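You operate a simulated robot arm through the tools that you are given. There is no shell and no other tool. Be economical: measure what you need, move in short steps, check, and stop when the job is done.

You run a simulated two-armed robot. Do the job below in one go: nothing can be reset, and whatever is moved stays where it is left.

## Task
Pick up the bottle labelled "cream" from the top of the grey bench with one hand, pass it to the other hand and put it on the green mat. Set down upright: bottle.

It is judged by the outcome, as a careful person would: the job done as asked, and still so three seconds after it is handed in. It fails if anything else is knocked over, pushed out of place, dropped, spilled or broken.

## Robot
Two 7-joint arms with two-finger parallel grippers on one trunk, on a base that drives. Base frame: it is fixed to the floor where the robot stands at the start and does not move with it; the origin is under the middle of the robot, x ahead of it, y to its left, z up. Readings come in mm, rad, newtons and seconds.
The left shoulder is at the start at [50, 161, 1173], the right one opposite. With the tool pointing down near the work surface each hand reaches from about 100 to 660 mm from the robot's upright axis, wherever it stands, measured 20 degrees to its own side. Places, roughly: green mat [1000, -1400, 900]. Payload 3.43 kg a hand.
The tool frame of a hand sits at the grasp point between the pads (the TCP): z along the fingers, y along the line on which they close. The tips reach 30 mm beyond it. The gripper opens to 94 mm. The fingers are 28 mm wide and 10 mm thick; the gripper's body (50 by 96 mm) begins 55 mm behind the TCP.
Orientation is that of the tool frame in the base frame, as a unit quaternion [w, x, y, z]. With the fingers straight down and closing along the base's y, the tool's x points along the base's -x, its y along +y and its z along -z.

## Interface
- The arms move only by the tool jog_arm. It takes "left_moves", "right_moves" or both (then of equal length, played together; a hand with none holds still); each is a list of rows, each an object (a shift or turn left out is 0, a gripper value left out holds the last) with "claw": the closure, from 0 (fully open) to 1 (shut); "dp": the shift along the tool's x, y, z in units of 20 mm (1.0 is 20 mm), a list of three; "dr": the turn, a rotation vector about the tool's x, y, z in units of 4 degrees (1.0 is 4 degrees), a list of three. In form: [{"claw": claw, "dp": [dx, dy, dz], "dr": [rx, ry, rz]}, ...]. A call has 1 to 10 rows; each row shifts and turns the commanded pose from where the row before left it, along the tool's axes as they then stand. A call with a number of a shift or a turn outside -1 to 1 is refused whole. Rows are played at 5 a second. More than 50 mm and 0.15 rad between two rows, or a gripper value outside its range, and nothing of the call is played. Where a pose cannot be reached the arm comes as near as it can. A force on the tool above 40 N (or 10 N above the force at the start of the call, whichever is more), or a blocked arm, ends the call early, and 0.2 s more pass. The fingers move at their own pace (about 45 mm/s each) and stop on an object; they squeeze with about 23 N. The grip force told is the motor's: it shows also when the fingers shut on nothing. Time passes only in rows, and 0.2 s behind the last, so rows that do not move let the fingers close. The reply holds the time, the measured pose of the TCP, the force on the tool along the base axes, the opening and the grip force, in the units named above and with some noise, with the torque about the TCP (base axes, N m) and any sound that the robot's microphone picked up.
- Cameras (640 x 400 px; columns grow to the right, rows downward): "scene" is now at [123.7, -27.4, 1301.8]; the picture's right is [-0.32, -0.95, 0.00], its down [-0.49, 0.17, -0.86] and it looks along [0.81, -0.28, -0.52] (base axes); focal length 254 px, centre (320, 200). "left" rides on the left gripper at [76, -14, -102] in its tool frame; the picture's right is [0.18, 0.98, 0.00], its down [-0.75, 0.14, -0.64] and it looks along [-0.63, 0.12, 0.77] (tool axes); focal length 243 px, centre (320, 200). "right" rides on the right gripper at [76, 14, -103] in its tool frame; the picture's right is [-0.18, 0.98, 0.00], its down [-0.75, -0.14, -0.64] and it looks along [-0.63, -0.12, 0.77] (tool axes); focal length 243 px, centre (320, 200). There is no depth. A picture from a camera that has moved, and an enlarged one, comes with that camera's place and axes in the base frame and with its lens.
- capture(camera): a new picture of that camera. The clock stands still meanwhile.
- raise_lower(by): slides the trunk up (or, below 0, down) by that many mm; the arms and the scene camera ride with it, the base frame stays. It gives what a move gives, with no picture.
- drive_base(legs): drives the robot by 1 to 6 legs, each [ahead, left, turn to the left] in mm, mm and rad, along the robot's own axes; the way and the turn of a leg run together, so that a leg with both is an arc; at most 1500 mm and 3.142 rad a leg. The arms and the cameras ride along, it lands a little off, and it stops where it bumps. It gives what a move gives.
- aim_head(pan, tilt): turns the head with the scene camera to pan (to the left, within 1.396 rad either way) and tilt (down, from -0.506 to 1.204), counted from straight ahead of the robot. It gives what a move gives.
- zoom(camera, box): a new picture of the part [left, top, right, bottom] of that camera's present view, enlarged. The clock stands still meanwhile.
- finish_job(): hands the job in; it is judged then, once.

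Work in short steps. Places have to be worked out from the pictures, the camera data and where the tool is seen: move nearer, look again, correct. Check each grasp and each placing, and mend what went wrong. You have 120 turns and 92 pictures in all, those below and enlarged ones among them. Open the grippers and draw the arms clear of the work before you hand the job in, unless the task says otherwise; then end with one line.

The tools are called as name(argument=value, ...) on one line, values as JSON. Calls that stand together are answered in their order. jog_arm: Moves the arms, as the interface text tells. Its arguments: {"type":"object","properties":{"left_moves":{"type":"array","items":{"type":"object","properties":{"claw":{"type":"number"},"dp":{"type":"array","items":{"type":"number"}},"dr":{"type":"array","items":{"type":"number"}}}}},"right_moves":{"type":"array","items":{"type":"object","properties":{"claw":{"type":"number"},"dp":{"type":"array","items":{"type":"number"}},"dr":{"type":"array","items":{"type":"number"}}}}}},"required":[]} The other tools are called the same way: raise_lower (by) slides the trunk up or down; drive_base (legs) drives the base; aim_head (pan, tilt) turns the head that bears the scene camera; capture (camera) takes a picture; zoom (camera, box) takes an enlarged picture of a part of a camera's view; finish_job () hands the job in.

At the start:

```text
time_s: 0.0
left_ee_pos: [392.7, 114.6, 1117.6]
left_ee_rot: [0.0, 0.0, 1.0, 0.0]
left_ft_force: [0.1, 0.1, 0.0]
left_torque: [-0.02, 0.01, -0.03]
left_grip_width: 94.1
left_grip_force: 0.0
right_ee_pos: [363.4, -191.1, 1056.7]
right_ee_rot: [-0.001, 0.0, 1.0, 0.0]
right_ft_force: [0.5, -0.2, 0.1]
right_torque: [-0.03, 0.0, -0.02]
right_grip_width: 94.1
right_grip_force: 0.0
trunk travel left (down, up): [-200.0, 67.0]
robot x, y, heading: [-1.9, -0.7, 0.001]
head pan, tilt: [-0.328, 0.541]
```

scene: 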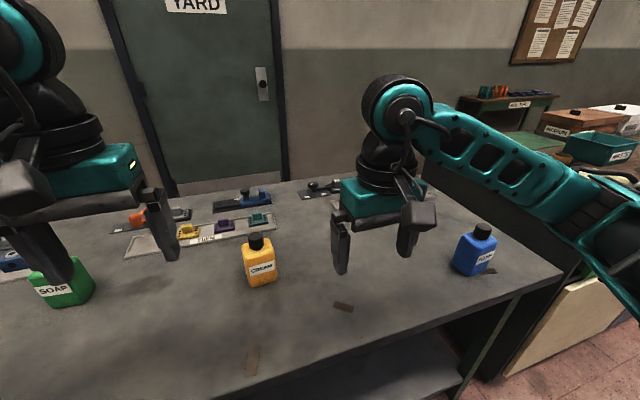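
right: 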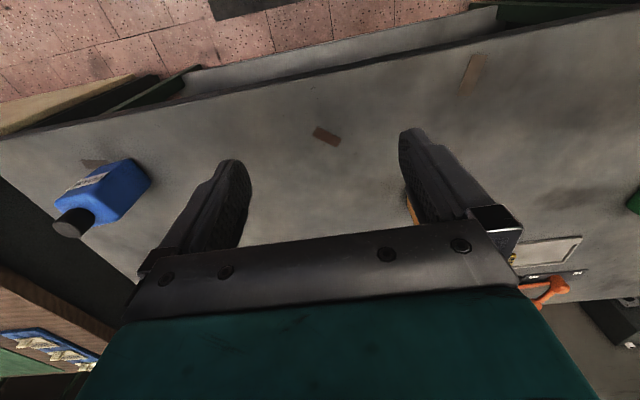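
left: 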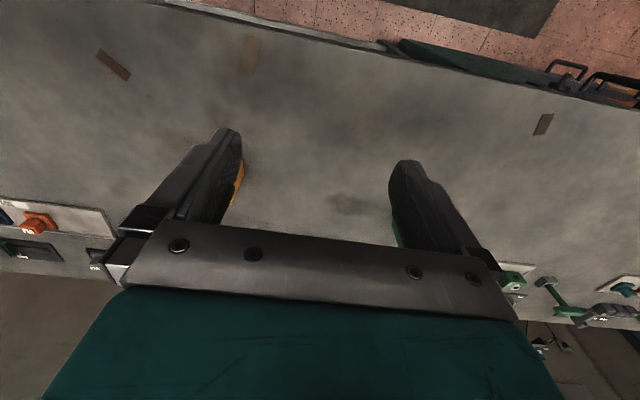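

The cream bottle seems to stand near (590, -35) on the bench. I'll zoom in on it and look toward the mat.

zoom(camera="scene", box=[200, 200, 328, 300])

aim_head(pan=-0.95, tilt=0.3)

capture(camera="scene")

```text
4.00 times, centred on (264, 250) of scene
camera zoom: at [123.7, -27.4, 1301.8], right [-0.32, -0.95, 0.0], down [-0.49, 0.17, -0.86], along [0.81, -0.28, -0.52], focal length 1018 px, centre (544, 0)
```

zoom: 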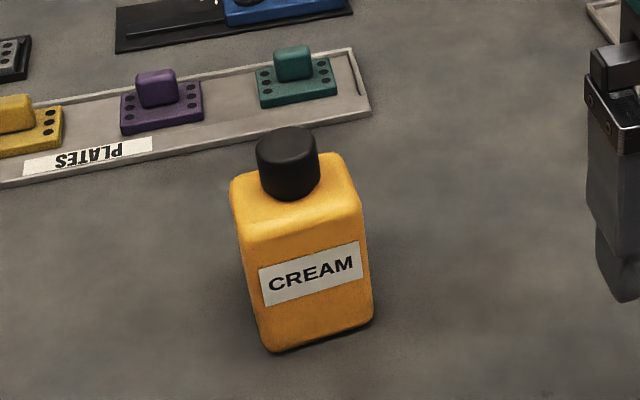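

```text
time_s: 1.0
left_ee_pos: [393.8, 113.7, 1117.9]
left_ee_rot: [0.0, 0.0, 1.0, 0.0]
left_ft_force: [0.5, 0.5, 0.1]
left_torque: [-0.02, 0.0, 0.05]
left_grip_width: 94.0
left_grip_force: 0.1
right_ee_pos: [361.5, -191.4, 1057.8]
right_ee_rot: [0.0, 0.0, 1.0, 0.0]
right_ft_force: [0.2, 0.0, 0.7]
right_torque: [0.02, 0.0, 0.0]
right_grip_width: 94.0
right_grip_force: 0.0
trunk travel left (down, up): [-200.0, 67.0]
robot x, y, heading: [0.3, -0.6, -0.001]
head pan, tilt: [-0.949, 0.3]
```

```text
87 pictures are left
camera scene: at [92.9, -74.3, 1324.0], right [-0.81, -0.58, 0.0], down [-0.17, 0.24, -0.96], along [0.56, -0.78, -0.3], focal length 254 px, centre (320, 200)
```

scene: 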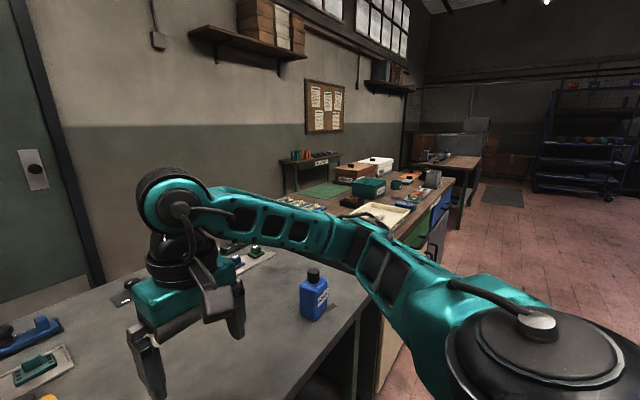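

The mat is on the further counter to the right. I'll zoom in there.

zoom(camera="scene", box=[260, 140, 468, 270])

```text
3.08 times, centred on (364, 205) of scene
camera zoom: at [92.9, -74.3, 1324.0], right [-0.81, -0.58, 0.0], down [-0.17, 0.24, -0.96], along [0.56, -0.78, -0.3], focal length 783 px, centre (185, 185)
```

zoom: 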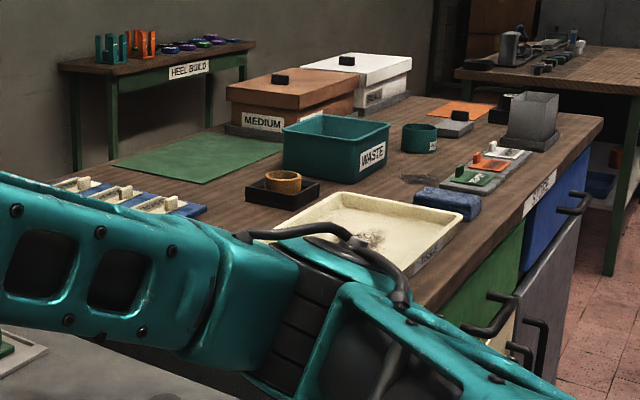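

The bottle's body is about 62 mm wide, centred near (593, -38), with its cap at z≈910–940. The mat is deep on the counter at x≈870–1080. My plan is to take the cap from above with the left hand, drive over, and pass the bottle to a tilted right hand. First I shift the base right so the left arm reaches well.

drive_base(legs=[[0, -180, 0]])

aim_head(pan=0.2, tilt=0.65)

capture(camera="scene")

capture(camera="left")

```text
time_s: 2.5
left_ee_pos: [393.2, -65.6, 1119.2]
left_ee_rot: [-0.001, -0.001, 1.0, 0.0]
left_ft_force: [0.2, 0.1, 0.4]
left_torque: [0.04, 0.0, 0.01]
left_grip_width: 94.2
left_grip_force: 0.1
right_ee_pos: [362.3, -371.4, 1057.6]
right_ee_rot: [0.0, 0.0, 1.0, 0.0]
right_ft_force: [0.1, 0.6, 0.3]
right_torque: [0.02, 0.03, -0.02]
right_grip_width: 94.0
right_grip_force: 0.1
trunk travel left (down, up): [-200.0, 67.0]
robot x, y, heading: [-0.1, -178.2, 0.002]
head pan, tilt: [-0.949, 0.3]
```

```text
time_s: 3.9
left_ee_pos: [392.4, -65.0, 1116.1]
left_ee_rot: [0.0, -0.002, 1.0, 0.0]
left_ft_force: [0.0, 0.4, 0.3]
left_torque: [0.0, 0.02, 0.01]
left_grip_width: 94.1
left_grip_force: 0.0
right_ee_pos: [362.8, -371.1, 1058.1]
right_ee_rot: [0.0, 0.0, 1.0, 0.0]
right_ft_force: [0.2, 0.1, -0.2]
right_torque: [0.0, 0.01, 0.02]
right_grip_width: 94.0
right_grip_force: 0.2
trunk travel left (down, up): [-200.0, 67.0]
robot x, y, heading: [2.6, -177.5, 0.005]
head pan, tilt: [0.201, 0.649]
```

```text
85 pictures are left
camera scene: at [123.8, -161.5, 1292.2], right [0.2, -0.98, 0.0], down [-0.59, -0.12, -0.8], along [0.78, 0.16, -0.6], focal length 254 px, centre (320, 200)
```

scene: 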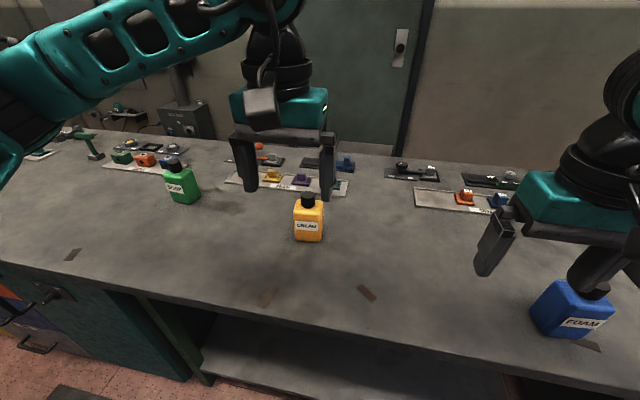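

```text
84 pictures are left
camera left: at [317.7, -79.7, 1220.6], right [-0.19, 0.98, 0.0], down [0.75, 0.14, 0.64], along [0.63, 0.12, -0.77], focal length 243 px, centre (320, 200)
```

left: 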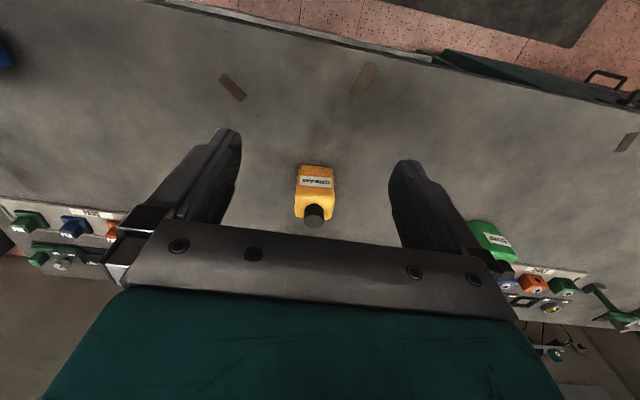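

The cap is at about (586, -37, 940). I move the left hand above it, tips staying higher than the cap.

jog_arm(left_moves=[{"claw": 0, "dp": [-0.965, 0.14, 0.5]}, {"dp": [-0.965, 0.14, 0.5]}, {"dp": [-0.965, 0.14, 0.5]}, {"dp": [-0.965, 0.14, 0.5]}, {"dp": [-0.965, 0.14, 0.5]}, {"dp": [-0.965, 0.14, 0.5]}, {"dp": [-0.965, 0.14, 0.5]}, {"dp": [-0.965, 0.14, 0.5]}, {"dp": [-0.965, 0.14, 0.5]}, {"dp": [-0.965, 0.14, 0.5]}])

capture(camera="left")

zoom(camera="scene", box=[220, 120, 420, 245])

```text
time_s: 6.1
left_ee_pos: [587.2, -38.3, 1018.8]
left_ee_rot: [0.0, -0.001, 1.0, 0.0]
left_ft_force: [-0.1, -0.6, 1.3]
left_torque: [0.04, -0.01, -0.01]
left_grip_width: 94.0
left_grip_force: 0.1
right_ee_pos: [363.2, -371.7, 1057.9]
right_ee_rot: [0.0, -0.001, 1.0, 0.001]
right_ft_force: [-0.3, -0.5, 0.4]
right_torque: [0.01, 0.04, 0.02]
right_grip_width: 93.8
right_grip_force: 0.0
trunk travel left (down, up): [-200.0, 67.0]
robot x, y, heading: [0.3, -179.5, 0.002]
head pan, tilt: [0.201, 0.649]
```

```text
83 pictures are left
camera left: at [511.2, -52.3, 1121.3], right [-0.19, 0.98, 0.0], down [0.75, 0.14, 0.64], along [0.63, 0.12, -0.77], focal length 243 px, centre (320, 200)
```

left: 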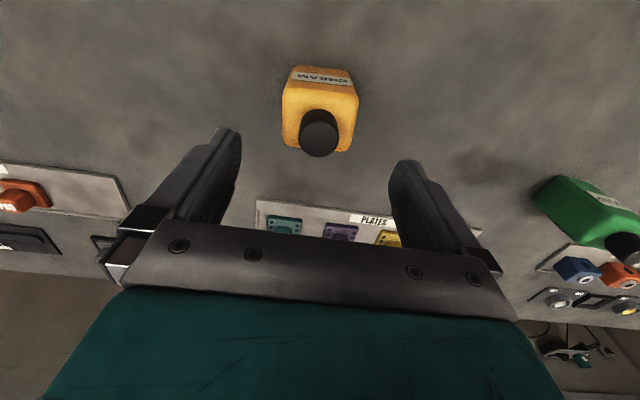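

```text
3.20 times, centred on (320, 182) of scene
camera zoom: at [124.0, -161.6, 1292.2], right [0.2, -0.98, 0.0], down [-0.59, -0.12, -0.8], along [0.78, 0.16, -0.6], focal length 814 px, centre (320, 256)
```

zoom: 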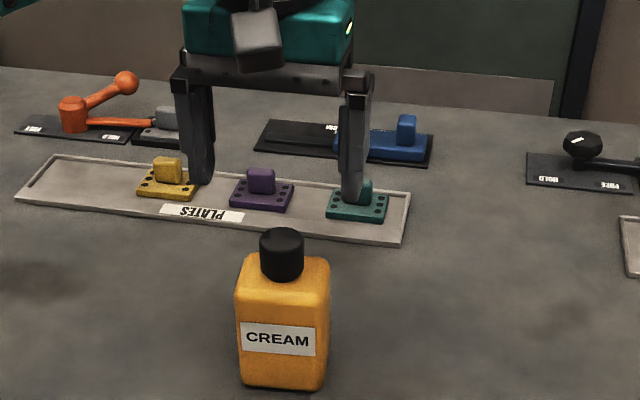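

The cap top refines to (594, -36, 944), with the cap about 26 mm tall. I lower so the tips stop just above the bottle's shoulder, then check before closing.

jog_arm(left_moves=[{"dp": [-0.35, 0.1, 0.8]}, {"dp": [0, 0, 0.9]}, {"dp": [0, 0, 0.9]}, {"dp": [0, 0, 0.8]}, {}])

zoom(camera="scene", box=[220, 120, 420, 245])

capture(camera="left")

```text
time_s: 7.3
left_ee_pos: [594.0, -35.3, 950.7]
left_ee_rot: [0.001, -0.002, 1.0, -0.001]
left_ft_force: [0.1, -0.4, 0.1]
left_torque: [-0.01, -0.02, -0.02]
left_grip_width: 93.9
left_grip_force: 0.1
right_ee_pos: [363.5, -371.2, 1057.0]
right_ee_rot: [0.0, 0.0, 1.0, 0.0]
right_ft_force: [0.8, -0.5, -0.3]
right_torque: [0.03, 0.04, -0.02]
right_grip_width: 94.2
right_grip_force: 0.0
trunk travel left (down, up): [-200.0, 67.0]
robot x, y, heading: [2.9, -179.4, 0.001]
head pan, tilt: [0.201, 0.649]
```

```text
3.20 times, centred on (320, 182) of scene
camera zoom: at [123.7, -161.4, 1292.2], right [0.2, -0.98, 0.0], down [-0.59, -0.12, -0.8], along [0.78, 0.16, -0.6], focal length 814 px, centre (320, 256)
```

zoom: 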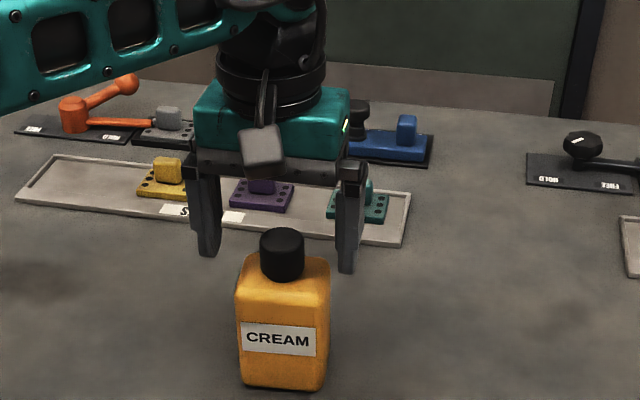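

```text
80 pictures are left
camera left: at [518.6, -49.6, 1052.7], right [-0.19, 0.98, 0.0], down [0.75, 0.14, 0.64], along [0.63, 0.12, -0.77], focal length 243 px, centre (320, 200)
```

left: 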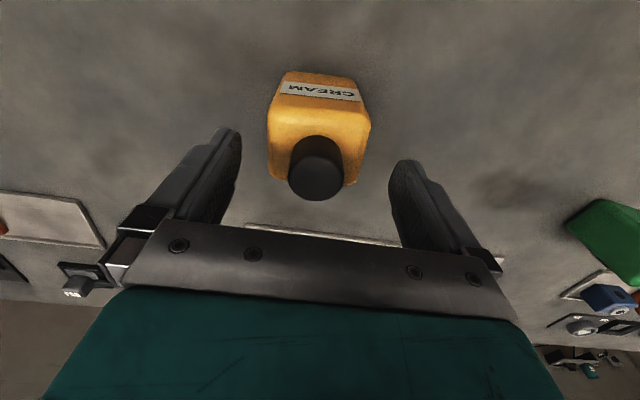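

Fingers straddle the cap centrally; I close on it.

jog_arm(left_moves=[{"claw": 1}, {}, {}, {}, {}, {}, {}])

zoom(camera="scene", box=[220, 120, 420, 245])

```text
time_s: 8.9
left_ee_pos: [593.5, -35.9, 951.3]
left_ee_rot: [0.0, -0.002, 1.0, 0.0]
left_ft_force: [-1.3, -0.6, 1.0]
left_torque: [-0.02, -0.06, 0.04]
left_grip_width: 30.6
left_grip_force: 22.7
right_ee_pos: [361.8, -371.0, 1057.0]
right_ee_rot: [0.0, -0.001, 1.0, 0.0]
right_ft_force: [0.1, -0.2, -0.1]
right_torque: [0.03, 0.0, -0.03]
right_grip_width: 93.8
right_grip_force: 0.0
trunk travel left (down, up): [-200.0, 67.0]
robot x, y, heading: [-1.6, -178.2, 0.005]
head pan, tilt: [0.201, 0.649]
```

```text
3.20 times, centred on (320, 182) of scene
camera zoom: at [123.6, -161.6, 1292.3], right [0.2, -0.98, 0.0], down [-0.59, -0.12, -0.8], along [0.78, 0.16, -0.6], focal length 814 px, centre (320, 256)
```

zoom: 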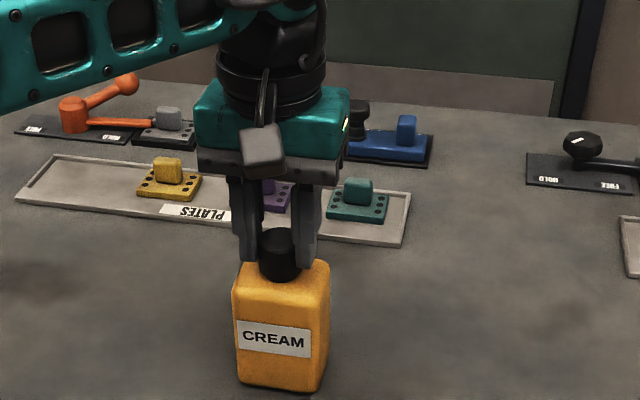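

The cap is gripped at 30.6 mm. I lift straight up.

jog_arm(left_moves=[{"dp": [0, 0, -0.3]}, {"dp": [0, 0, -0.6]}, {"dp": [0, 0, -0.9]}, {"dp": [0, 0, -0.9]}, {"dp": [0, 0, -0.9]}, {"dp": [0, 0, -0.9]}, {"dp": [0, 0, -0.9]}, {}])

capture(camera="scene")

```text
time_s: 10.7
left_ee_pos: [593.0, -35.3, 1056.3]
left_ee_rot: [0.0, -0.002, 1.0, 0.0]
left_ft_force: [0.2, 0.1, -3.6]
left_torque: [-0.05, 0.06, -0.05]
left_grip_width: 30.9
left_grip_force: 22.7
right_ee_pos: [363.9, -371.1, 1057.3]
right_ee_rot: [0.0, -0.001, 1.0, 0.0]
right_ft_force: [-0.4, -0.4, -0.9]
right_torque: [0.0, 0.03, -0.01]
right_grip_width: 94.2
right_grip_force: 0.1
trunk travel left (down, up): [-200.0, 67.0]
robot x, y, heading: [-2.5, -181.9, 0.002]
head pan, tilt: [0.201, 0.649]
```

```text
78 pictures are left
camera scene: at [124.2, -161.3, 1292.1], right [0.2, -0.98, 0.0], down [-0.59, -0.12, -0.8], along [0.78, 0.16, -0.6], focal length 254 px, centre (320, 200)
```

scene: 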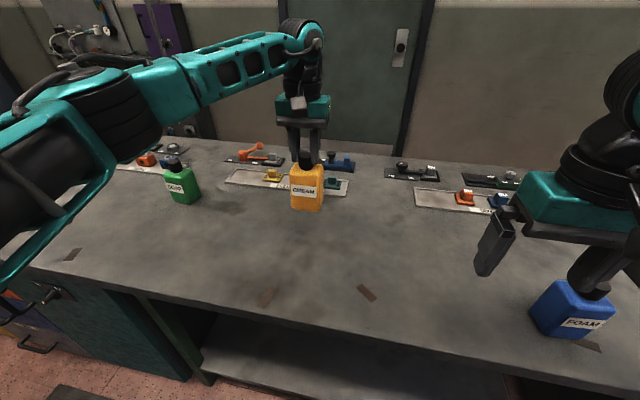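

Bottle is held and clear. I draw it back, raise the trunk, then back off and drive over to the counter.

jog_arm(left_moves=[{"dp": [0.5, 0, -0.3]}, {"dp": [0.9, 0, -0.3]}, {"dp": [0.9, 0, -0.3]}, {"dp": [0.9, 0, -0.3]}, {"dp": [0.9, 0, -0.3]}, {"dp": [0.9, 0, -0.3]}, {"dp": [0.9, 0, 0]}, {"dp": [0.9, 0, 0]}, {"dp": [0.5, 0, 0]}, {}])

raise_lower(by=66)

drive_base(legs=[[-250, 0, 0], [0, -750, 0]])

aim_head(pan=-0.35, tilt=0.45)

capture(camera="scene")

```text
time_s: 12.9
left_ee_pos: [447.7, -36.3, 1094.6]
left_ee_rot: [0.001, -0.002, 1.0, -0.001]
left_ft_force: [0.1, -0.7, -4.1]
left_torque: [-0.01, 0.03, 0.0]
left_grip_width: 30.6
left_grip_force: 22.8
right_ee_pos: [363.5, -371.3, 1057.3]
right_ee_rot: [0.0, -0.001, 1.0, 0.0]
right_ft_force: [-0.1, -0.5, -0.3]
right_torque: [0.0, -0.03, -0.01]
right_grip_width: 94.1
right_grip_force: 0.1
trunk travel left (down, up): [-200.0, 67.0]
robot x, y, heading: [0.1, -180.1, -0.004]
head pan, tilt: [0.201, 0.649]
```

```text
time_s: 13.9
left_ee_pos: [448.5, -36.2, 1160.3]
left_ee_rot: [0.0, -0.002, 1.0, -0.001]
left_ft_force: [-0.3, -0.5, -3.5]
left_torque: [-0.02, 0.0, 0.01]
left_grip_width: 30.7
left_grip_force: 22.9
right_ee_pos: [364.6, -372.0, 1123.6]
right_ee_rot: [0.0, -0.001, 1.0, 0.0]
right_ft_force: [0.8, 0.5, 1.0]
right_torque: [-0.02, 0.02, -0.01]
right_grip_width: 93.6
right_grip_force: 0.1
trunk travel left (down, up): [-266.0, 1.0]
robot x, y, heading: [0.1, -183.0, 0.001]
head pan, tilt: [0.201, 0.649]
```

```text
time_s: 19.4
left_ee_pos: [195.3, -770.8, 1159.9]
left_ee_rot: [0.0, 0.002, 1.0, 0.0]
left_ft_force: [0.5, 0.0, -3.2]
left_torque: [0.01, 0.03, 0.02]
left_grip_width: 30.7
left_grip_force: 23.2
right_ee_pos: [108.4, -1105.7, 1122.6]
right_ee_rot: [0.001, 0.002, 1.0, 0.001]
right_ft_force: [0.0, 0.1, 0.1]
right_torque: [0.05, -0.01, 0.0]
right_grip_width: 93.8
right_grip_force: 0.0
trunk travel left (down, up): [-266.0, 1.0]
robot x, y, heading: [-252.6, -914.4, -0.007]
head pan, tilt: [0.201, 0.649]
```

```text
time_s: 20.3
left_ee_pos: [194.4, -771.0, 1159.3]
left_ee_rot: [-0.001, 0.002, 1.0, 0.0]
left_ft_force: [-0.5, 0.2, -3.1]
left_torque: [-0.03, 0.05, 0.04]
left_grip_width: 30.6
left_grip_force: 23.5
right_ee_pos: [110.6, -1104.5, 1122.6]
right_ee_rot: [0.001, 0.001, 1.0, -0.001]
right_ft_force: [-0.9, -0.8, 0.1]
right_torque: [0.01, 0.0, 0.02]
right_grip_width: 94.2
right_grip_force: 0.0
trunk travel left (down, up): [-266.0, 1.0]
robot x, y, heading: [-253.6, -914.5, -0.002]
head pan, tilt: [-0.351, 0.45]
```

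```text
77 pictures are left
camera scene: at [-127.5, -943.2, 1376.0], right [-0.35, -0.94, 0.0], down [-0.41, 0.15, -0.9], along [0.84, -0.31, -0.44], focal length 254 px, centre (320, 200)
```

scene: 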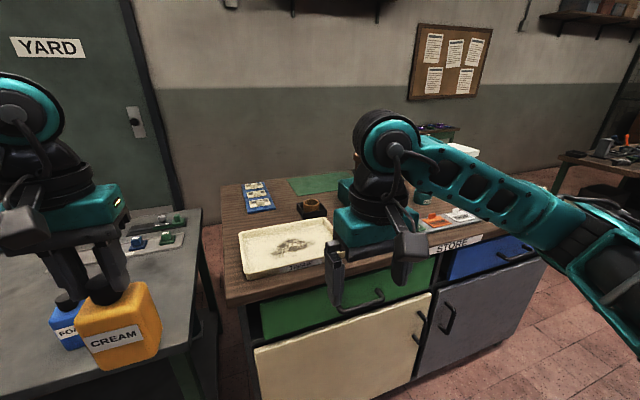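

The counter spans x≈346–1100, y from about -890, with the mat at its back. I look down to see how close the base can get.

aim_head(pan=-0.1, tilt=1.2)

capture(camera="scene")

```text
time_s: 21.4
left_ee_pos: [194.8, -770.0, 1159.6]
left_ee_rot: [0.0, 0.002, 1.0, 0.0]
left_ft_force: [0.4, -0.4, -3.2]
left_torque: [0.02, 0.01, 0.02]
left_grip_width: 30.9
left_grip_force: 22.7
right_ee_pos: [108.9, -1105.7, 1123.5]
right_ee_rot: [0.0, 0.001, 1.0, 0.001]
right_ft_force: [-0.1, -0.1, -0.3]
right_torque: [-0.03, -0.03, 0.02]
right_grip_width: 93.6
right_grip_force: 0.0
trunk travel left (down, up): [-266.0, 1.0]
robot x, y, heading: [-249.4, -910.7, -0.005]
head pan, tilt: [-0.099, 1.201]
```

```text
76 pictures are left
camera scene: at [-158.1, -917.2, 1317.9], right [-0.1, -0.99, 0.0], down [-0.93, 0.1, -0.36], along [0.36, -0.04, -0.93], focal length 254 px, centre (320, 200)
```

scene: 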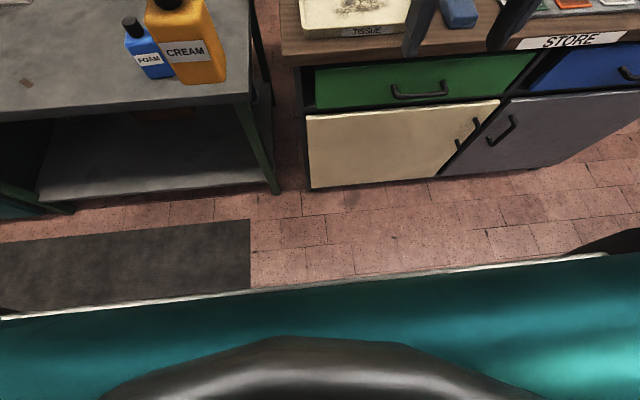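

The base front is within ~165 mm of its axis, so it can get close to the counter. Before that I do the hand-over here: the left hand goes centre front and yaws, while the right hand turns to point forward-left and down at about 50° from vertical.

jog_arm(left_moves=[{"dp": [-0.275, -0.71, 0.25]}, {"dp": [-0.275, -0.71, 0.25]}, {"dp": [-0.275, -0.71, 0.25]}, {"dp": [-0.275, -0.71, 0.25]}, {"dp": [-0.275, -0.71, 0.25]}, {"dp": [-0.275, -0.71, 0.25]}, {"dp": [-0.275, -0.71, 0.25]}, {"dp": [-0.275, -0.71, 0.25]}, {"dp": [-0.275, -0.71, 0.25]}, {"dp": [-0.275, -0.71, 0.25]}], right_moves=[{"dr": [0, 0, -1]}, {"dr": [0, 0, -1]}, {"dr": [0, 0, -1]}, {"dr": [0, 0, -1]}, {"dr": [0, 0, -1]}, {"dr": [0, 0, -1]}, {"dr": [0, 0, -1]}, {"dr": [0, 0, -1]}, {"dr": [0, 0, -1]}, {"dr": [0, 0, -1]}])

jog_arm(left_moves=[{"dr": [0, 0, 1]}, {"dr": [0, 0, 1]}, {"dr": [0, 0, 1]}, {"dr": [0, 0, 1]}, {"dr": [0, 0, 1]}, {"dr": [0, 0, 1]}, {"dr": [0, 0, 1]}, {"dr": [0, 0, 1]}, {"dr": [0, 0, 1]}, {"dr": [0, 0, 1]}], right_moves=[{"dr": [0, -1, 0]}, {"dr": [0, -1, 0]}, {"dr": [0, -1, 0]}, {"dr": [0, -1, 0]}, {"dr": [0, -1, 0]}, {"dr": [0, -1, 0]}, {"dr": [0, -1, 0]}, {"dr": [0, -1, 0]}, {"dr": [0, -1, 0]}, {"dr": [0, -1, 0]}])

aim_head(pan=-0.1, tilt=0.6)

capture(camera="scene")

capture(camera="right")

```text
time_s: 23.6
left_ee_pos: [250.1, -913.7, 1109.5]
left_ee_rot: [0.0, 0.001, 1.0, -0.001]
left_ft_force: [-0.6, 0.4, -3.8]
left_torque: [-0.05, 0.03, 0.0]
left_grip_width: 30.7
left_grip_force: 23.2
right_ee_pos: [109.5, -1105.2, 1123.6]
right_ee_rot: [0.0, -0.341, 0.94, 0.0]
right_ft_force: [0.2, 0.2, -0.1]
right_torque: [0.02, 0.04, -0.02]
right_grip_width: 94.0
right_grip_force: 0.0
trunk travel left (down, up): [-266.0, 1.0]
robot x, y, heading: [-254.4, -914.3, -0.005]
head pan, tilt: [-0.099, 1.201]
```

```text
time_s: 25.8
left_ee_pos: [251.0, -912.6, 1108.7]
left_ee_rot: [0.0, 0.345, 0.939, -0.001]
left_ft_force: [0.0, -0.1, -4.2]
left_torque: [0.05, 0.03, 0.01]
left_grip_width: 31.0
left_grip_force: 23.0
right_ee_pos: [109.6, -1106.1, 1124.0]
right_ee_rot: [0.322, -0.32, 0.883, 0.116]
right_ft_force: [0.4, 0.4, -0.3]
right_torque: [0.0, 0.01, -0.01]
right_grip_width: 94.1
right_grip_force: 0.1
trunk travel left (down, up): [-266.0, 1.0]
robot x, y, heading: [-251.0, -916.7, 0.002]
head pan, tilt: [-0.099, 1.201]
```

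```text
time_s: 26.8
left_ee_pos: [249.8, -914.0, 1110.5]
left_ee_rot: [0.0, 0.343, 0.939, 0.0]
left_ft_force: [0.3, 0.6, -3.4]
left_torque: [-0.04, 0.03, 0.02]
left_grip_width: 31.0
left_grip_force: 23.8
right_ee_pos: [109.3, -1105.2, 1123.6]
right_ee_rot: [0.321, -0.32, 0.884, 0.116]
right_ft_force: [-0.4, -0.4, 0.4]
right_torque: [0.01, -0.03, 0.0]
right_grip_width: 94.0
right_grip_force: 0.1
trunk travel left (down, up): [-266.0, 1.0]
robot x, y, heading: [-252.5, -910.9, -0.008]
head pan, tilt: [-0.099, 0.6]
```

```text
75 pictures are left
camera scene: at [-125.8, -920.6, 1362.4], right [-0.1, -0.99, 0.0], down [-0.56, 0.06, -0.82], along [0.82, -0.08, -0.57], focal length 254 px, centre (320, 200)
```

scene: 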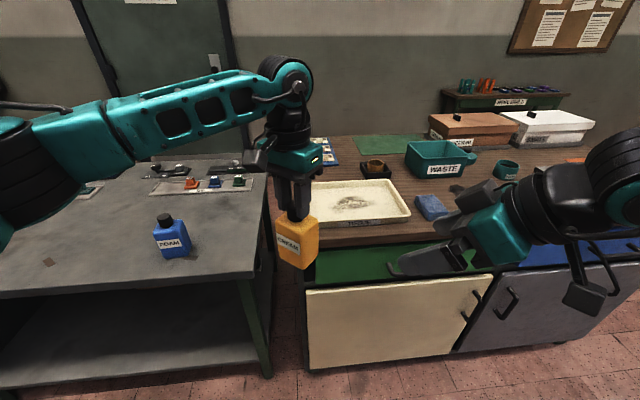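

```text
74 pictures are left
camera right: at [4.1, -1173.6, 1151.9], right [-0.52, 0.85, 0.12], down [0.22, 0.0, 0.98], along [0.83, 0.53, -0.18], focal length 243 px, centre (320, 200)
```

right: 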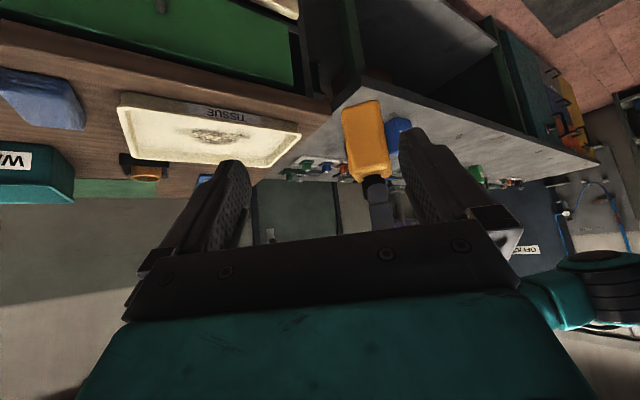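

Geometry is as planned. I tilt the right hand 8° more and bring it to a stand-off about 130 mm short of the bottle at mid-body height.

jog_arm(right_moves=[{"claw": 0, "dr": [0, -1, 0]}, {"dr": [0, -1, 0]}, {"dp": [0.103, 0.352, 0.94]}, {"dp": [0.103, 0.352, 0.94]}, {"dp": [0.103, 0.352, 0.94]}, {"dp": [0.103, 0.352, 0.94]}, {"dp": [0.103, 0.352, 0.94]}, {"dp": [0.103, 0.352, 0.94]}, {"dp": [0.103, 0.352, 0.94]}, {"dp": [0.103, 0.352, 0.94]}])

zoom(camera="scene", box=[220, 120, 480, 282])

capture(camera="right")

```text
time_s: 29.0
left_ee_pos: [249.9, -913.3, 1109.9]
left_ee_rot: [0.0, 0.343, 0.939, 0.0]
left_ft_force: [-0.1, -0.5, -4.3]
left_torque: [0.01, 0.03, -0.03]
left_grip_width: 30.6
left_grip_force: 23.2
right_ee_pos: [161.6, -1001.4, 1012.2]
right_ee_rot: [0.383, -0.311, 0.859, 0.138]
right_ft_force: [-0.3, 0.8, 0.3]
right_torque: [-0.02, 0.0, 0.03]
right_grip_width: 94.2
right_grip_force: 0.1
right hand out of reach, approached as far as the arm can: row 1, 2
trunk travel left (down, up): [-266.0, 1.0]
robot x, y, heading: [-252.7, -912.9, -0.005]
head pan, tilt: [-0.099, 0.6]
```

```text
2.46 times, centred on (350, 201) of scene
camera zoom: at [-125.6, -920.5, 1362.4], right [-0.1, -0.99, 0.0], down [-0.56, 0.06, -0.82], along [0.82, -0.08, -0.57], focal length 626 px, centre (246, 198)
```

zoom: 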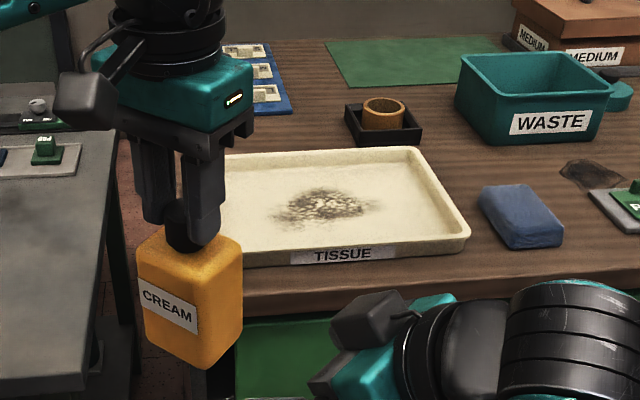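

```text
72 pictures are left
camera right: at [54.1, -1071.5, 1022.5], right [-0.53, 0.83, 0.14], down [0.11, -0.09, 0.99], along [0.84, 0.54, -0.04], focal length 243 px, centre (320, 200)
```

right: 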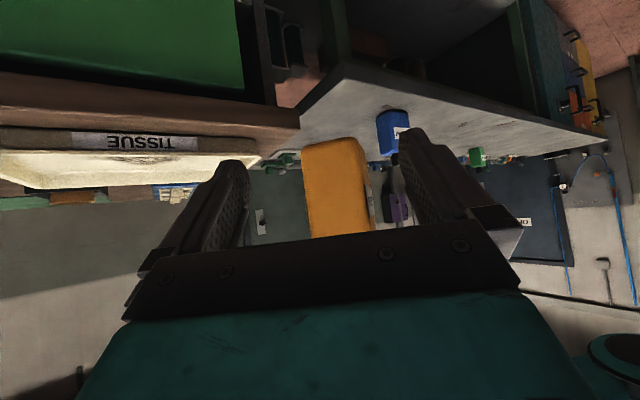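

The right hand is lined up 124 mm away with a 10 mm sideways offset. I correct that and advance horizontally in two stages.

jog_arm(right_moves=[{"dp": [-0.44, 0.13, 0.49]}, {"dp": [-0.44, 0.13, 0.49]}, {"dp": [-0.44, 0.13, 0.49]}, {"dp": [-0.44, 0.13, 0.49]}, {}])

zoom(camera="scene", box=[220, 120, 480, 282])

capture(camera="right")

```text
time_s: 30.2
left_ee_pos: [251.0, -913.6, 1109.0]
left_ee_rot: [0.0, 0.344, 0.939, 0.0]
left_ft_force: [0.3, 0.1, -4.1]
left_torque: [-0.01, 0.03, 0.01]
left_grip_width: 30.6
left_grip_force: 23.2
right_ee_pos: [196.5, -958.5, 1012.1]
right_ee_rot: [0.382, -0.311, 0.859, 0.139]
right_ft_force: [0.6, -0.1, -0.1]
right_torque: [0.01, 0.0, -0.02]
right_grip_width: 93.8
right_grip_force: 0.0
trunk travel left (down, up): [-266.0, 1.0]
robot x, y, heading: [-255.6, -910.8, -0.006]
head pan, tilt: [-0.099, 0.6]
```

```text
2.46 times, centred on (350, 201) of scene
camera zoom: at [-125.9, -920.7, 1362.5], right [-0.1, -0.99, 0.0], down [-0.56, 0.06, -0.82], along [0.82, -0.08, -0.57], focal length 626 px, centre (246, 198)
```

zoom: 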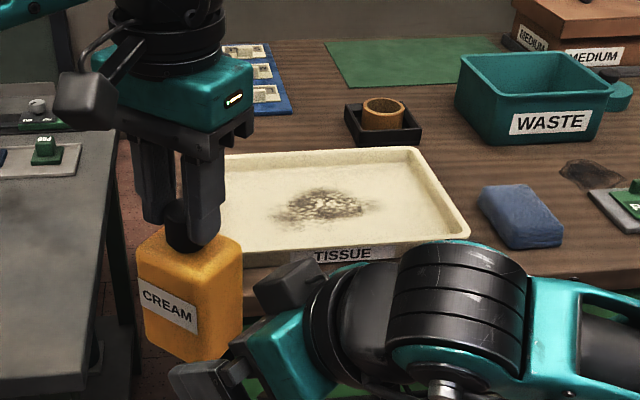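

```text
70 pictures are left
camera right: at [88.1, -1028.1, 1022.9], right [-0.53, 0.83, 0.14], down [0.11, -0.09, 0.99], along [0.84, 0.54, -0.04], focal length 243 px, centre (320, 200)
```

right: 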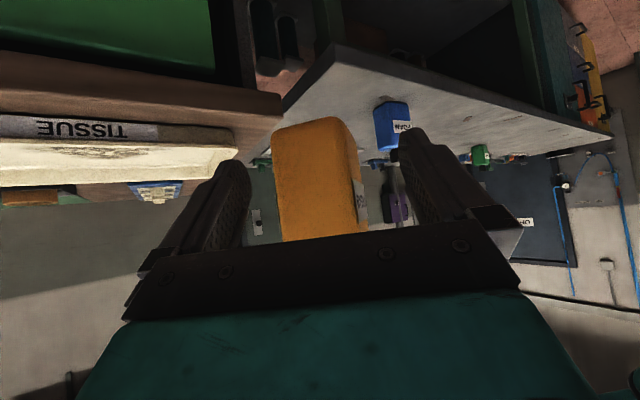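

Now centred on the bottle (offset under 1 mm). I advance the last 53 mm.

jog_arm(right_moves=[{"dp": [-0.44, 0, 0.49]}, {"dp": [-0.44, 0, 0.49]}, {"dp": [-0.44, 0, 0.49]}, {"dp": [-0.44, 0, 0.49]}, {}])

zoom(camera="scene", box=[220, 120, 480, 282])

capture(camera="right")

```text
time_s: 31.4
left_ee_pos: [250.2, -913.3, 1110.4]
left_ee_rot: [0.001, 0.344, 0.939, 0.0]
left_ft_force: [0.8, 0.7, -3.7]
left_torque: [0.03, 0.04, 0.0]
left_grip_width: 30.6
left_grip_force: 22.7
right_ee_pos: [235.8, -926.8, 1010.8]
right_ee_rot: [0.382, -0.31, 0.859, 0.138]
right_ft_force: [0.4, -0.2, -0.6]
right_torque: [-0.05, -0.02, -0.02]
right_grip_width: 93.9
right_grip_force: 0.1
trunk travel left (down, up): [-266.0, 1.0]
robot x, y, heading: [-251.6, -911.9, 0.001]
head pan, tilt: [-0.099, 0.6]
```

```text
2.46 times, centred on (350, 201) of scene
camera zoom: at [-125.9, -920.7, 1362.5], right [-0.1, -0.99, 0.0], down [-0.56, 0.06, -0.82], along [0.82, -0.08, -0.57], focal length 626 px, centre (246, 198)
```

zoom: 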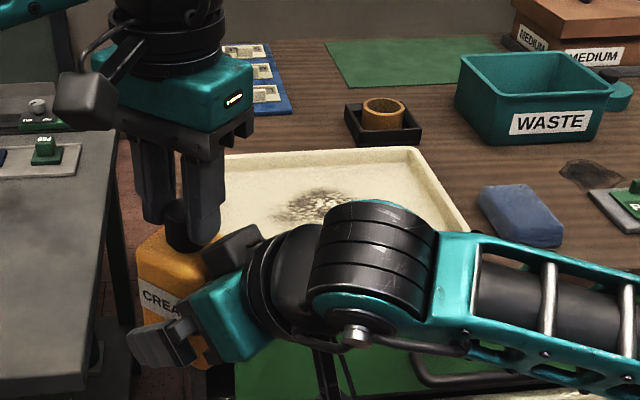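

```text
68 pictures are left
camera right: at [127.9, -995.9, 1022.0], right [-0.53, 0.83, 0.14], down [0.11, -0.09, 0.99], along [0.84, 0.54, -0.04], focal length 243 px, centre (320, 200)
```

right: 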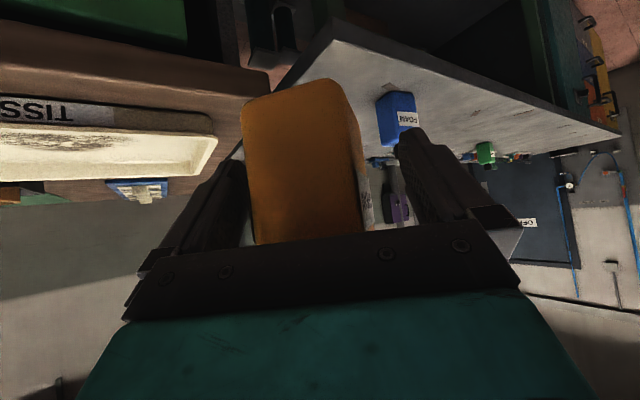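

The bottle sits between the fingers but is yawed about 14° relative to them. I turn the right hand to match, about the vertical, before closing.

jog_arm(right_moves=[{"dp": [0, -0.06, 0], "dr": [-0.65, 0, -0.585]}, {"dp": [0, -0.06, 0], "dr": [-0.65, 0, -0.585]}, {"dp": [0, -0.06, 0], "dr": [-0.65, 0, -0.585]}, {"dp": [0, -0.06, 0], "dr": [-0.65, 0, -0.585]}, {}])

capture(camera="right")

```text
time_s: 32.6
left_ee_pos: [249.0, -913.6, 1109.4]
left_ee_rot: [0.001, 0.343, 0.939, 0.0]
left_ft_force: [0.0, 0.3, -4.5]
left_torque: [0.0, 0.03, 0.03]
left_grip_width: 30.8
left_grip_force: 22.9
right_ee_pos: [239.3, -928.4, 1011.0]
right_ee_rot: [0.363, -0.414, 0.814, 0.184]
right_ft_force: [0.2, -0.6, -0.3]
right_torque: [0.01, -0.02, 0.0]
right_grip_width: 93.9
right_grip_force: 0.0
trunk travel left (down, up): [-266.0, 1.0]
robot x, y, heading: [-255.2, -911.5, -0.005]
head pan, tilt: [-0.099, 0.6]
```

```text
67 pictures are left
camera right: at [151.3, -1022.5, 1021.6], right [-0.72, 0.68, 0.14], down [0.13, -0.06, 0.99], along [0.68, 0.73, -0.04], focal length 243 px, centre (320, 200)
```

right: 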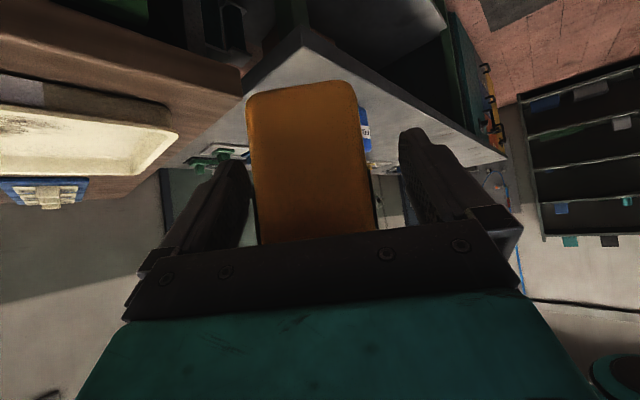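

Aligned now, just ~4 mm off centre; I correct that and close the right hand.

jog_arm(right_moves=[{"dp": [0, -0.2, 0]}, {"claw": 1}, {}, {}, {}, {}, {}, {}])

capture(camera="right")

capture(camera="scene")

```text
time_s: 34.4
left_ee_pos: [250.6, -912.1, 1110.3]
left_ee_rot: [0.0, 0.343, 0.939, 0.0]
left_ft_force: [2.8, -2.4, -3.3]
left_torque: [-0.11, -0.1, 0.35]
left_grip_width: 30.6
left_grip_force: 22.7
right_ee_pos: [242.2, -931.3, 1011.9]
right_ee_rot: [0.362, -0.414, 0.815, 0.185]
right_ft_force: [-3.0, 1.9, -0.2]
right_torque: [-0.09, -0.19, -0.22]
right_grip_width: 63.6
right_grip_force: 23.3
trunk travel left (down, up): [-266.0, 1.0]
robot x, y, heading: [-253.3, -912.6, -0.004]
head pan, tilt: [-0.099, 0.6]
```

```text
66 pictures are left
camera right: at [154.5, -1024.6, 1021.6], right [-0.72, 0.68, 0.14], down [0.13, -0.06, 0.99], along [0.68, 0.73, -0.04], focal length 243 px, centre (320, 200)
```

right: 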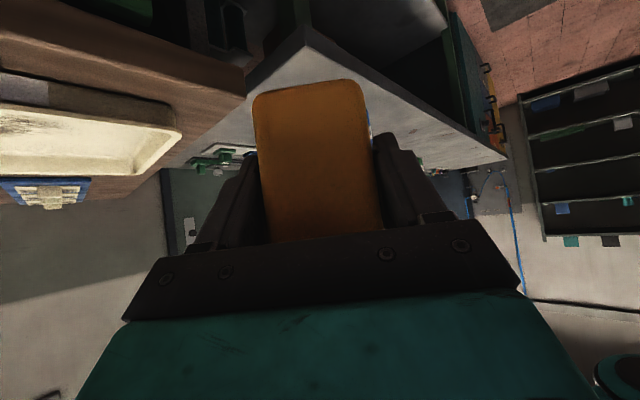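

```text
65 pictures are left
camera scene: at [-125.8, -920.6, 1362.5], right [-0.1, -0.99, 0.0], down [-0.56, 0.06, -0.82], along [0.82, -0.08, -0.57], focal length 254 px, centre (320, 200)
```

scene: 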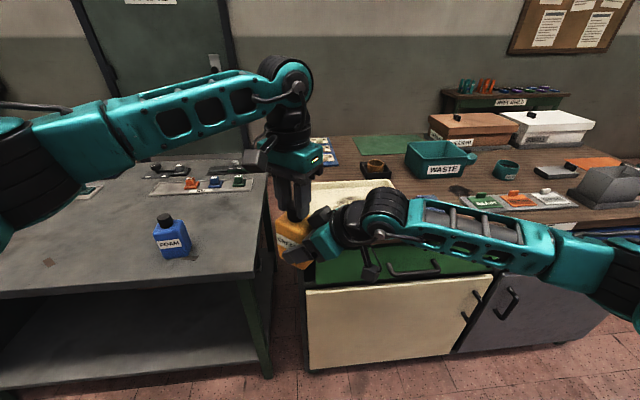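

Right hand holds the body (63.6 mm, 23 N). I open the left only partly, to stay clear of the right palm, then lift it off the cap.

jog_arm(left_moves=[{"claw": 0.5}, {}, {}])

jog_arm(left_moves=[{"dp": [0, 0, -0.5]}, {"dp": [0, 0, -0.8]}, {"dp": [0, 0, -0.9]}, {"dp": [0, 0, -0.9]}, {"dp": [0, 0, -0.9]}, {}])

capture(camera="scene")

capture(camera="left")

```text
time_s: 35.2
left_ee_pos: [249.7, -913.0, 1110.3]
left_ee_rot: [0.0, 0.342, 0.94, 0.0]
left_ft_force: [0.0, 4.3, 3.6]
left_torque: [0.01, 0.06, -0.05]
left_grip_width: 45.1
left_grip_force: 0.1
right_ee_pos: [242.0, -932.7, 1010.6]
right_ee_rot: [0.362, -0.413, 0.815, 0.184]
right_ft_force: [0.2, -4.2, -0.9]
right_torque: [0.26, 0.02, -0.04]
right_grip_width: 62.3
right_grip_force: 23.4
trunk travel left (down, up): [-266.0, 1.0]
robot x, y, heading: [-247.8, -913.3, -0.007]
head pan, tilt: [-0.099, 0.6]
```

```text
time_s: 36.6
left_ee_pos: [248.7, -913.0, 1190.6]
left_ee_rot: [0.0, 0.344, 0.939, -0.001]
left_ft_force: [-0.8, -0.8, -0.4]
left_torque: [0.01, -0.01, 0.0]
left_grip_width: 47.0
left_grip_force: 0.1
right_ee_pos: [241.6, -931.3, 1010.4]
right_ee_rot: [0.363, -0.413, 0.815, 0.184]
right_ft_force: [-0.2, -0.3, -0.4]
right_torque: [-0.1, 0.02, 0.01]
right_grip_width: 62.5
right_grip_force: 23.5
trunk travel left (down, up): [-266.0, 1.0]
robot x, y, heading: [-251.2, -908.6, 0.001]
head pan, tilt: [-0.099, 0.6]
```

```text
64 pictures are left
camera scene: at [-125.7, -920.6, 1362.4], right [-0.1, -0.99, 0.0], down [-0.56, 0.06, -0.82], along [0.82, -0.08, -0.57], focal length 254 px, centre (320, 200)
```

scene: 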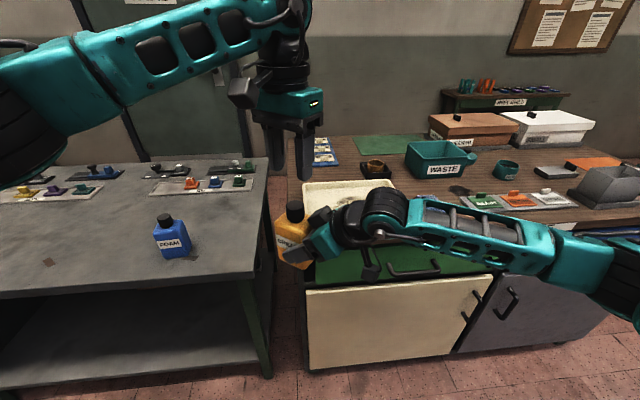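

```text
63 pictures are left
camera left: at [182.5, -875.1, 1292.5], right [0.49, 0.87, 0.0], down [0.67, -0.38, 0.64], along [0.56, -0.32, -0.77], focal length 243 px, centre (320, 200)
```

left: 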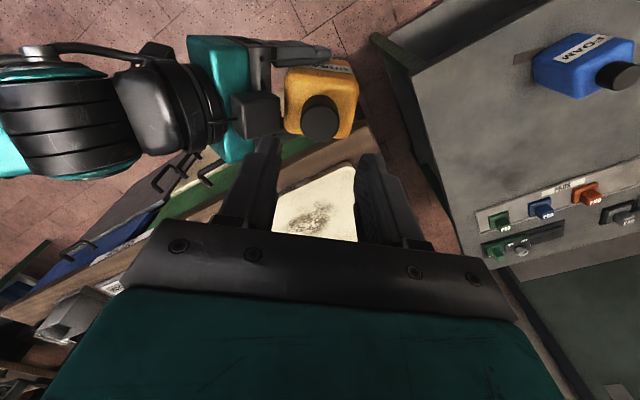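

The right hand holds the bottle alone, and the left is off. Now I separate the arms: left goes back to its own side, and right carries the bottle right and up.

jog_arm(left_moves=[{"dp": [0.9, 0.4, -0.1]}, {"dp": [0.9, 0.4, -0.1]}, {"dp": [0.9, 0.4, -0.1]}, {"dp": [0.9, 0.4, -0.1]}, {"dp": [0.9, 0.4, -0.1]}, {"dp": [0.9, 0.4, -0.1]}, {"dp": [0.9, 0.4, -0.1]}, {"dp": [0.9, 0.4, -0.1]}, {"dp": [0.9, 0.4, -0.1]}, {"dp": [0.9, 0.4, -0.1]}], right_moves=[{"dp": [0.217, -0.56, -0.84]}, {"dp": [0.217, -0.56, -0.84]}, {"dp": [0.217, -0.56, -0.84]}, {"dp": [0.217, -0.56, -0.84]}, {"dp": [0.217, -0.56, -0.84]}, {"dp": [0.217, -0.56, -0.84]}, {"dp": [0.217, -0.56, -0.84]}, {"dp": [0.217, -0.56, -0.84]}, {"dp": [0.217, -0.56, -0.84]}, {"dp": [0.217, -0.56, -0.84]}])

capture(camera="scene")

```text
time_s: 38.8
left_ee_pos: [163.5, -733.7, 1209.7]
left_ee_rot: [0.001, 0.344, 0.939, 0.001]
left_ft_force: [-0.4, 0.7, -0.1]
left_torque: [-0.02, 0.0, 0.02]
left_grip_width: 47.0
left_grip_force: 0.1
right_ee_pos: [241.0, -1037.1, 1054.3]
right_ee_rot: [0.362, -0.414, 0.815, 0.184]
right_ft_force: [0.2, 0.8, -3.7]
right_torque: [-0.07, 0.05, -0.01]
right_grip_width: 62.4
right_grip_force: 23.4
right hand out of reach, approached as far as the arm can: row 6, 7, 8, 9, 10
trunk travel left (down, up): [-266.0, 1.0]
robot x, y, heading: [-251.5, -912.6, -0.003]
head pan, tilt: [-0.099, 0.6]
```

```text
62 pictures are left
camera scene: at [-126.1, -920.2, 1362.5], right [-0.1, -0.99, 0.0], down [-0.56, 0.06, -0.83], along [0.82, -0.08, -0.56], focal length 254 px, centre (320, 200)
```

scene: 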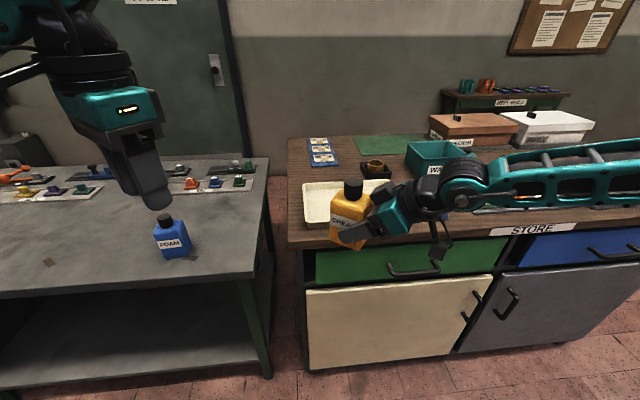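

Bottle is upright and secure; wrist limits stopped the shift partway. I unwind the right hand's yaw toward straight ahead, which frees it up.

jog_arm(right_moves=[{"dr": [0.743, 0, 0.669]}, {"dr": [0.743, 0, 0.669]}, {"dr": [0.743, 0, 0.669]}, {"dr": [0.743, 0, 0.669]}, {"dr": [0.743, 0, 0.669]}, {"dr": [0.743, 0, 0.669]}, {"dr": [0.743, 0, 0.669]}, {"dr": [0.743, 0, 0.669]}, {"dr": [0.743, 0, 0.669]}, {"dr": [0.743, 0, 0.669]}])

capture(camera="scene")

```text
time_s: 41.0
left_ee_pos: [164.3, -732.9, 1209.9]
left_ee_rot: [0.0, 0.343, 0.939, 0.0]
left_ft_force: [-0.3, 0.2, -0.5]
left_torque: [0.0, -0.01, -0.03]
left_grip_width: 47.1
left_grip_force: 0.0
right_ee_pos: [241.2, -1037.7, 1055.1]
right_ee_rot: [0.404, -0.108, 0.907, 0.049]
right_ft_force: [0.3, -0.2, -3.6]
right_torque: [-0.05, 0.08, -0.01]
right_grip_width: 62.2
right_grip_force: 23.2
trunk travel left (down, up): [-266.0, 1.0]
robot x, y, heading: [-252.9, -914.6, -0.003]
head pan, tilt: [-0.099, 0.6]
```

```text
61 pictures are left
camera scene: at [-125.7, -920.6, 1362.4], right [-0.1, -0.99, 0.0], down [-0.56, 0.06, -0.82], along [0.82, -0.08, -0.57], focal length 254 px, centre (320, 200)
```

scene: 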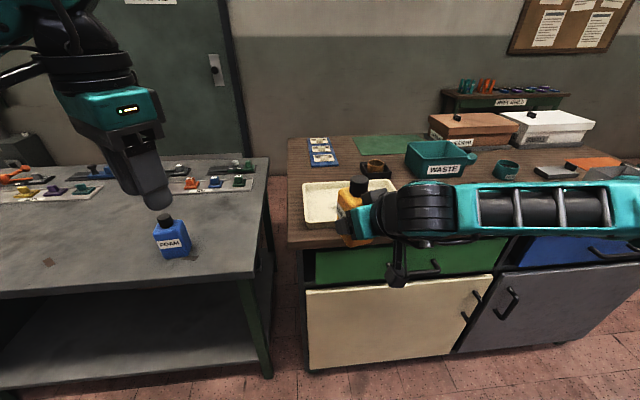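

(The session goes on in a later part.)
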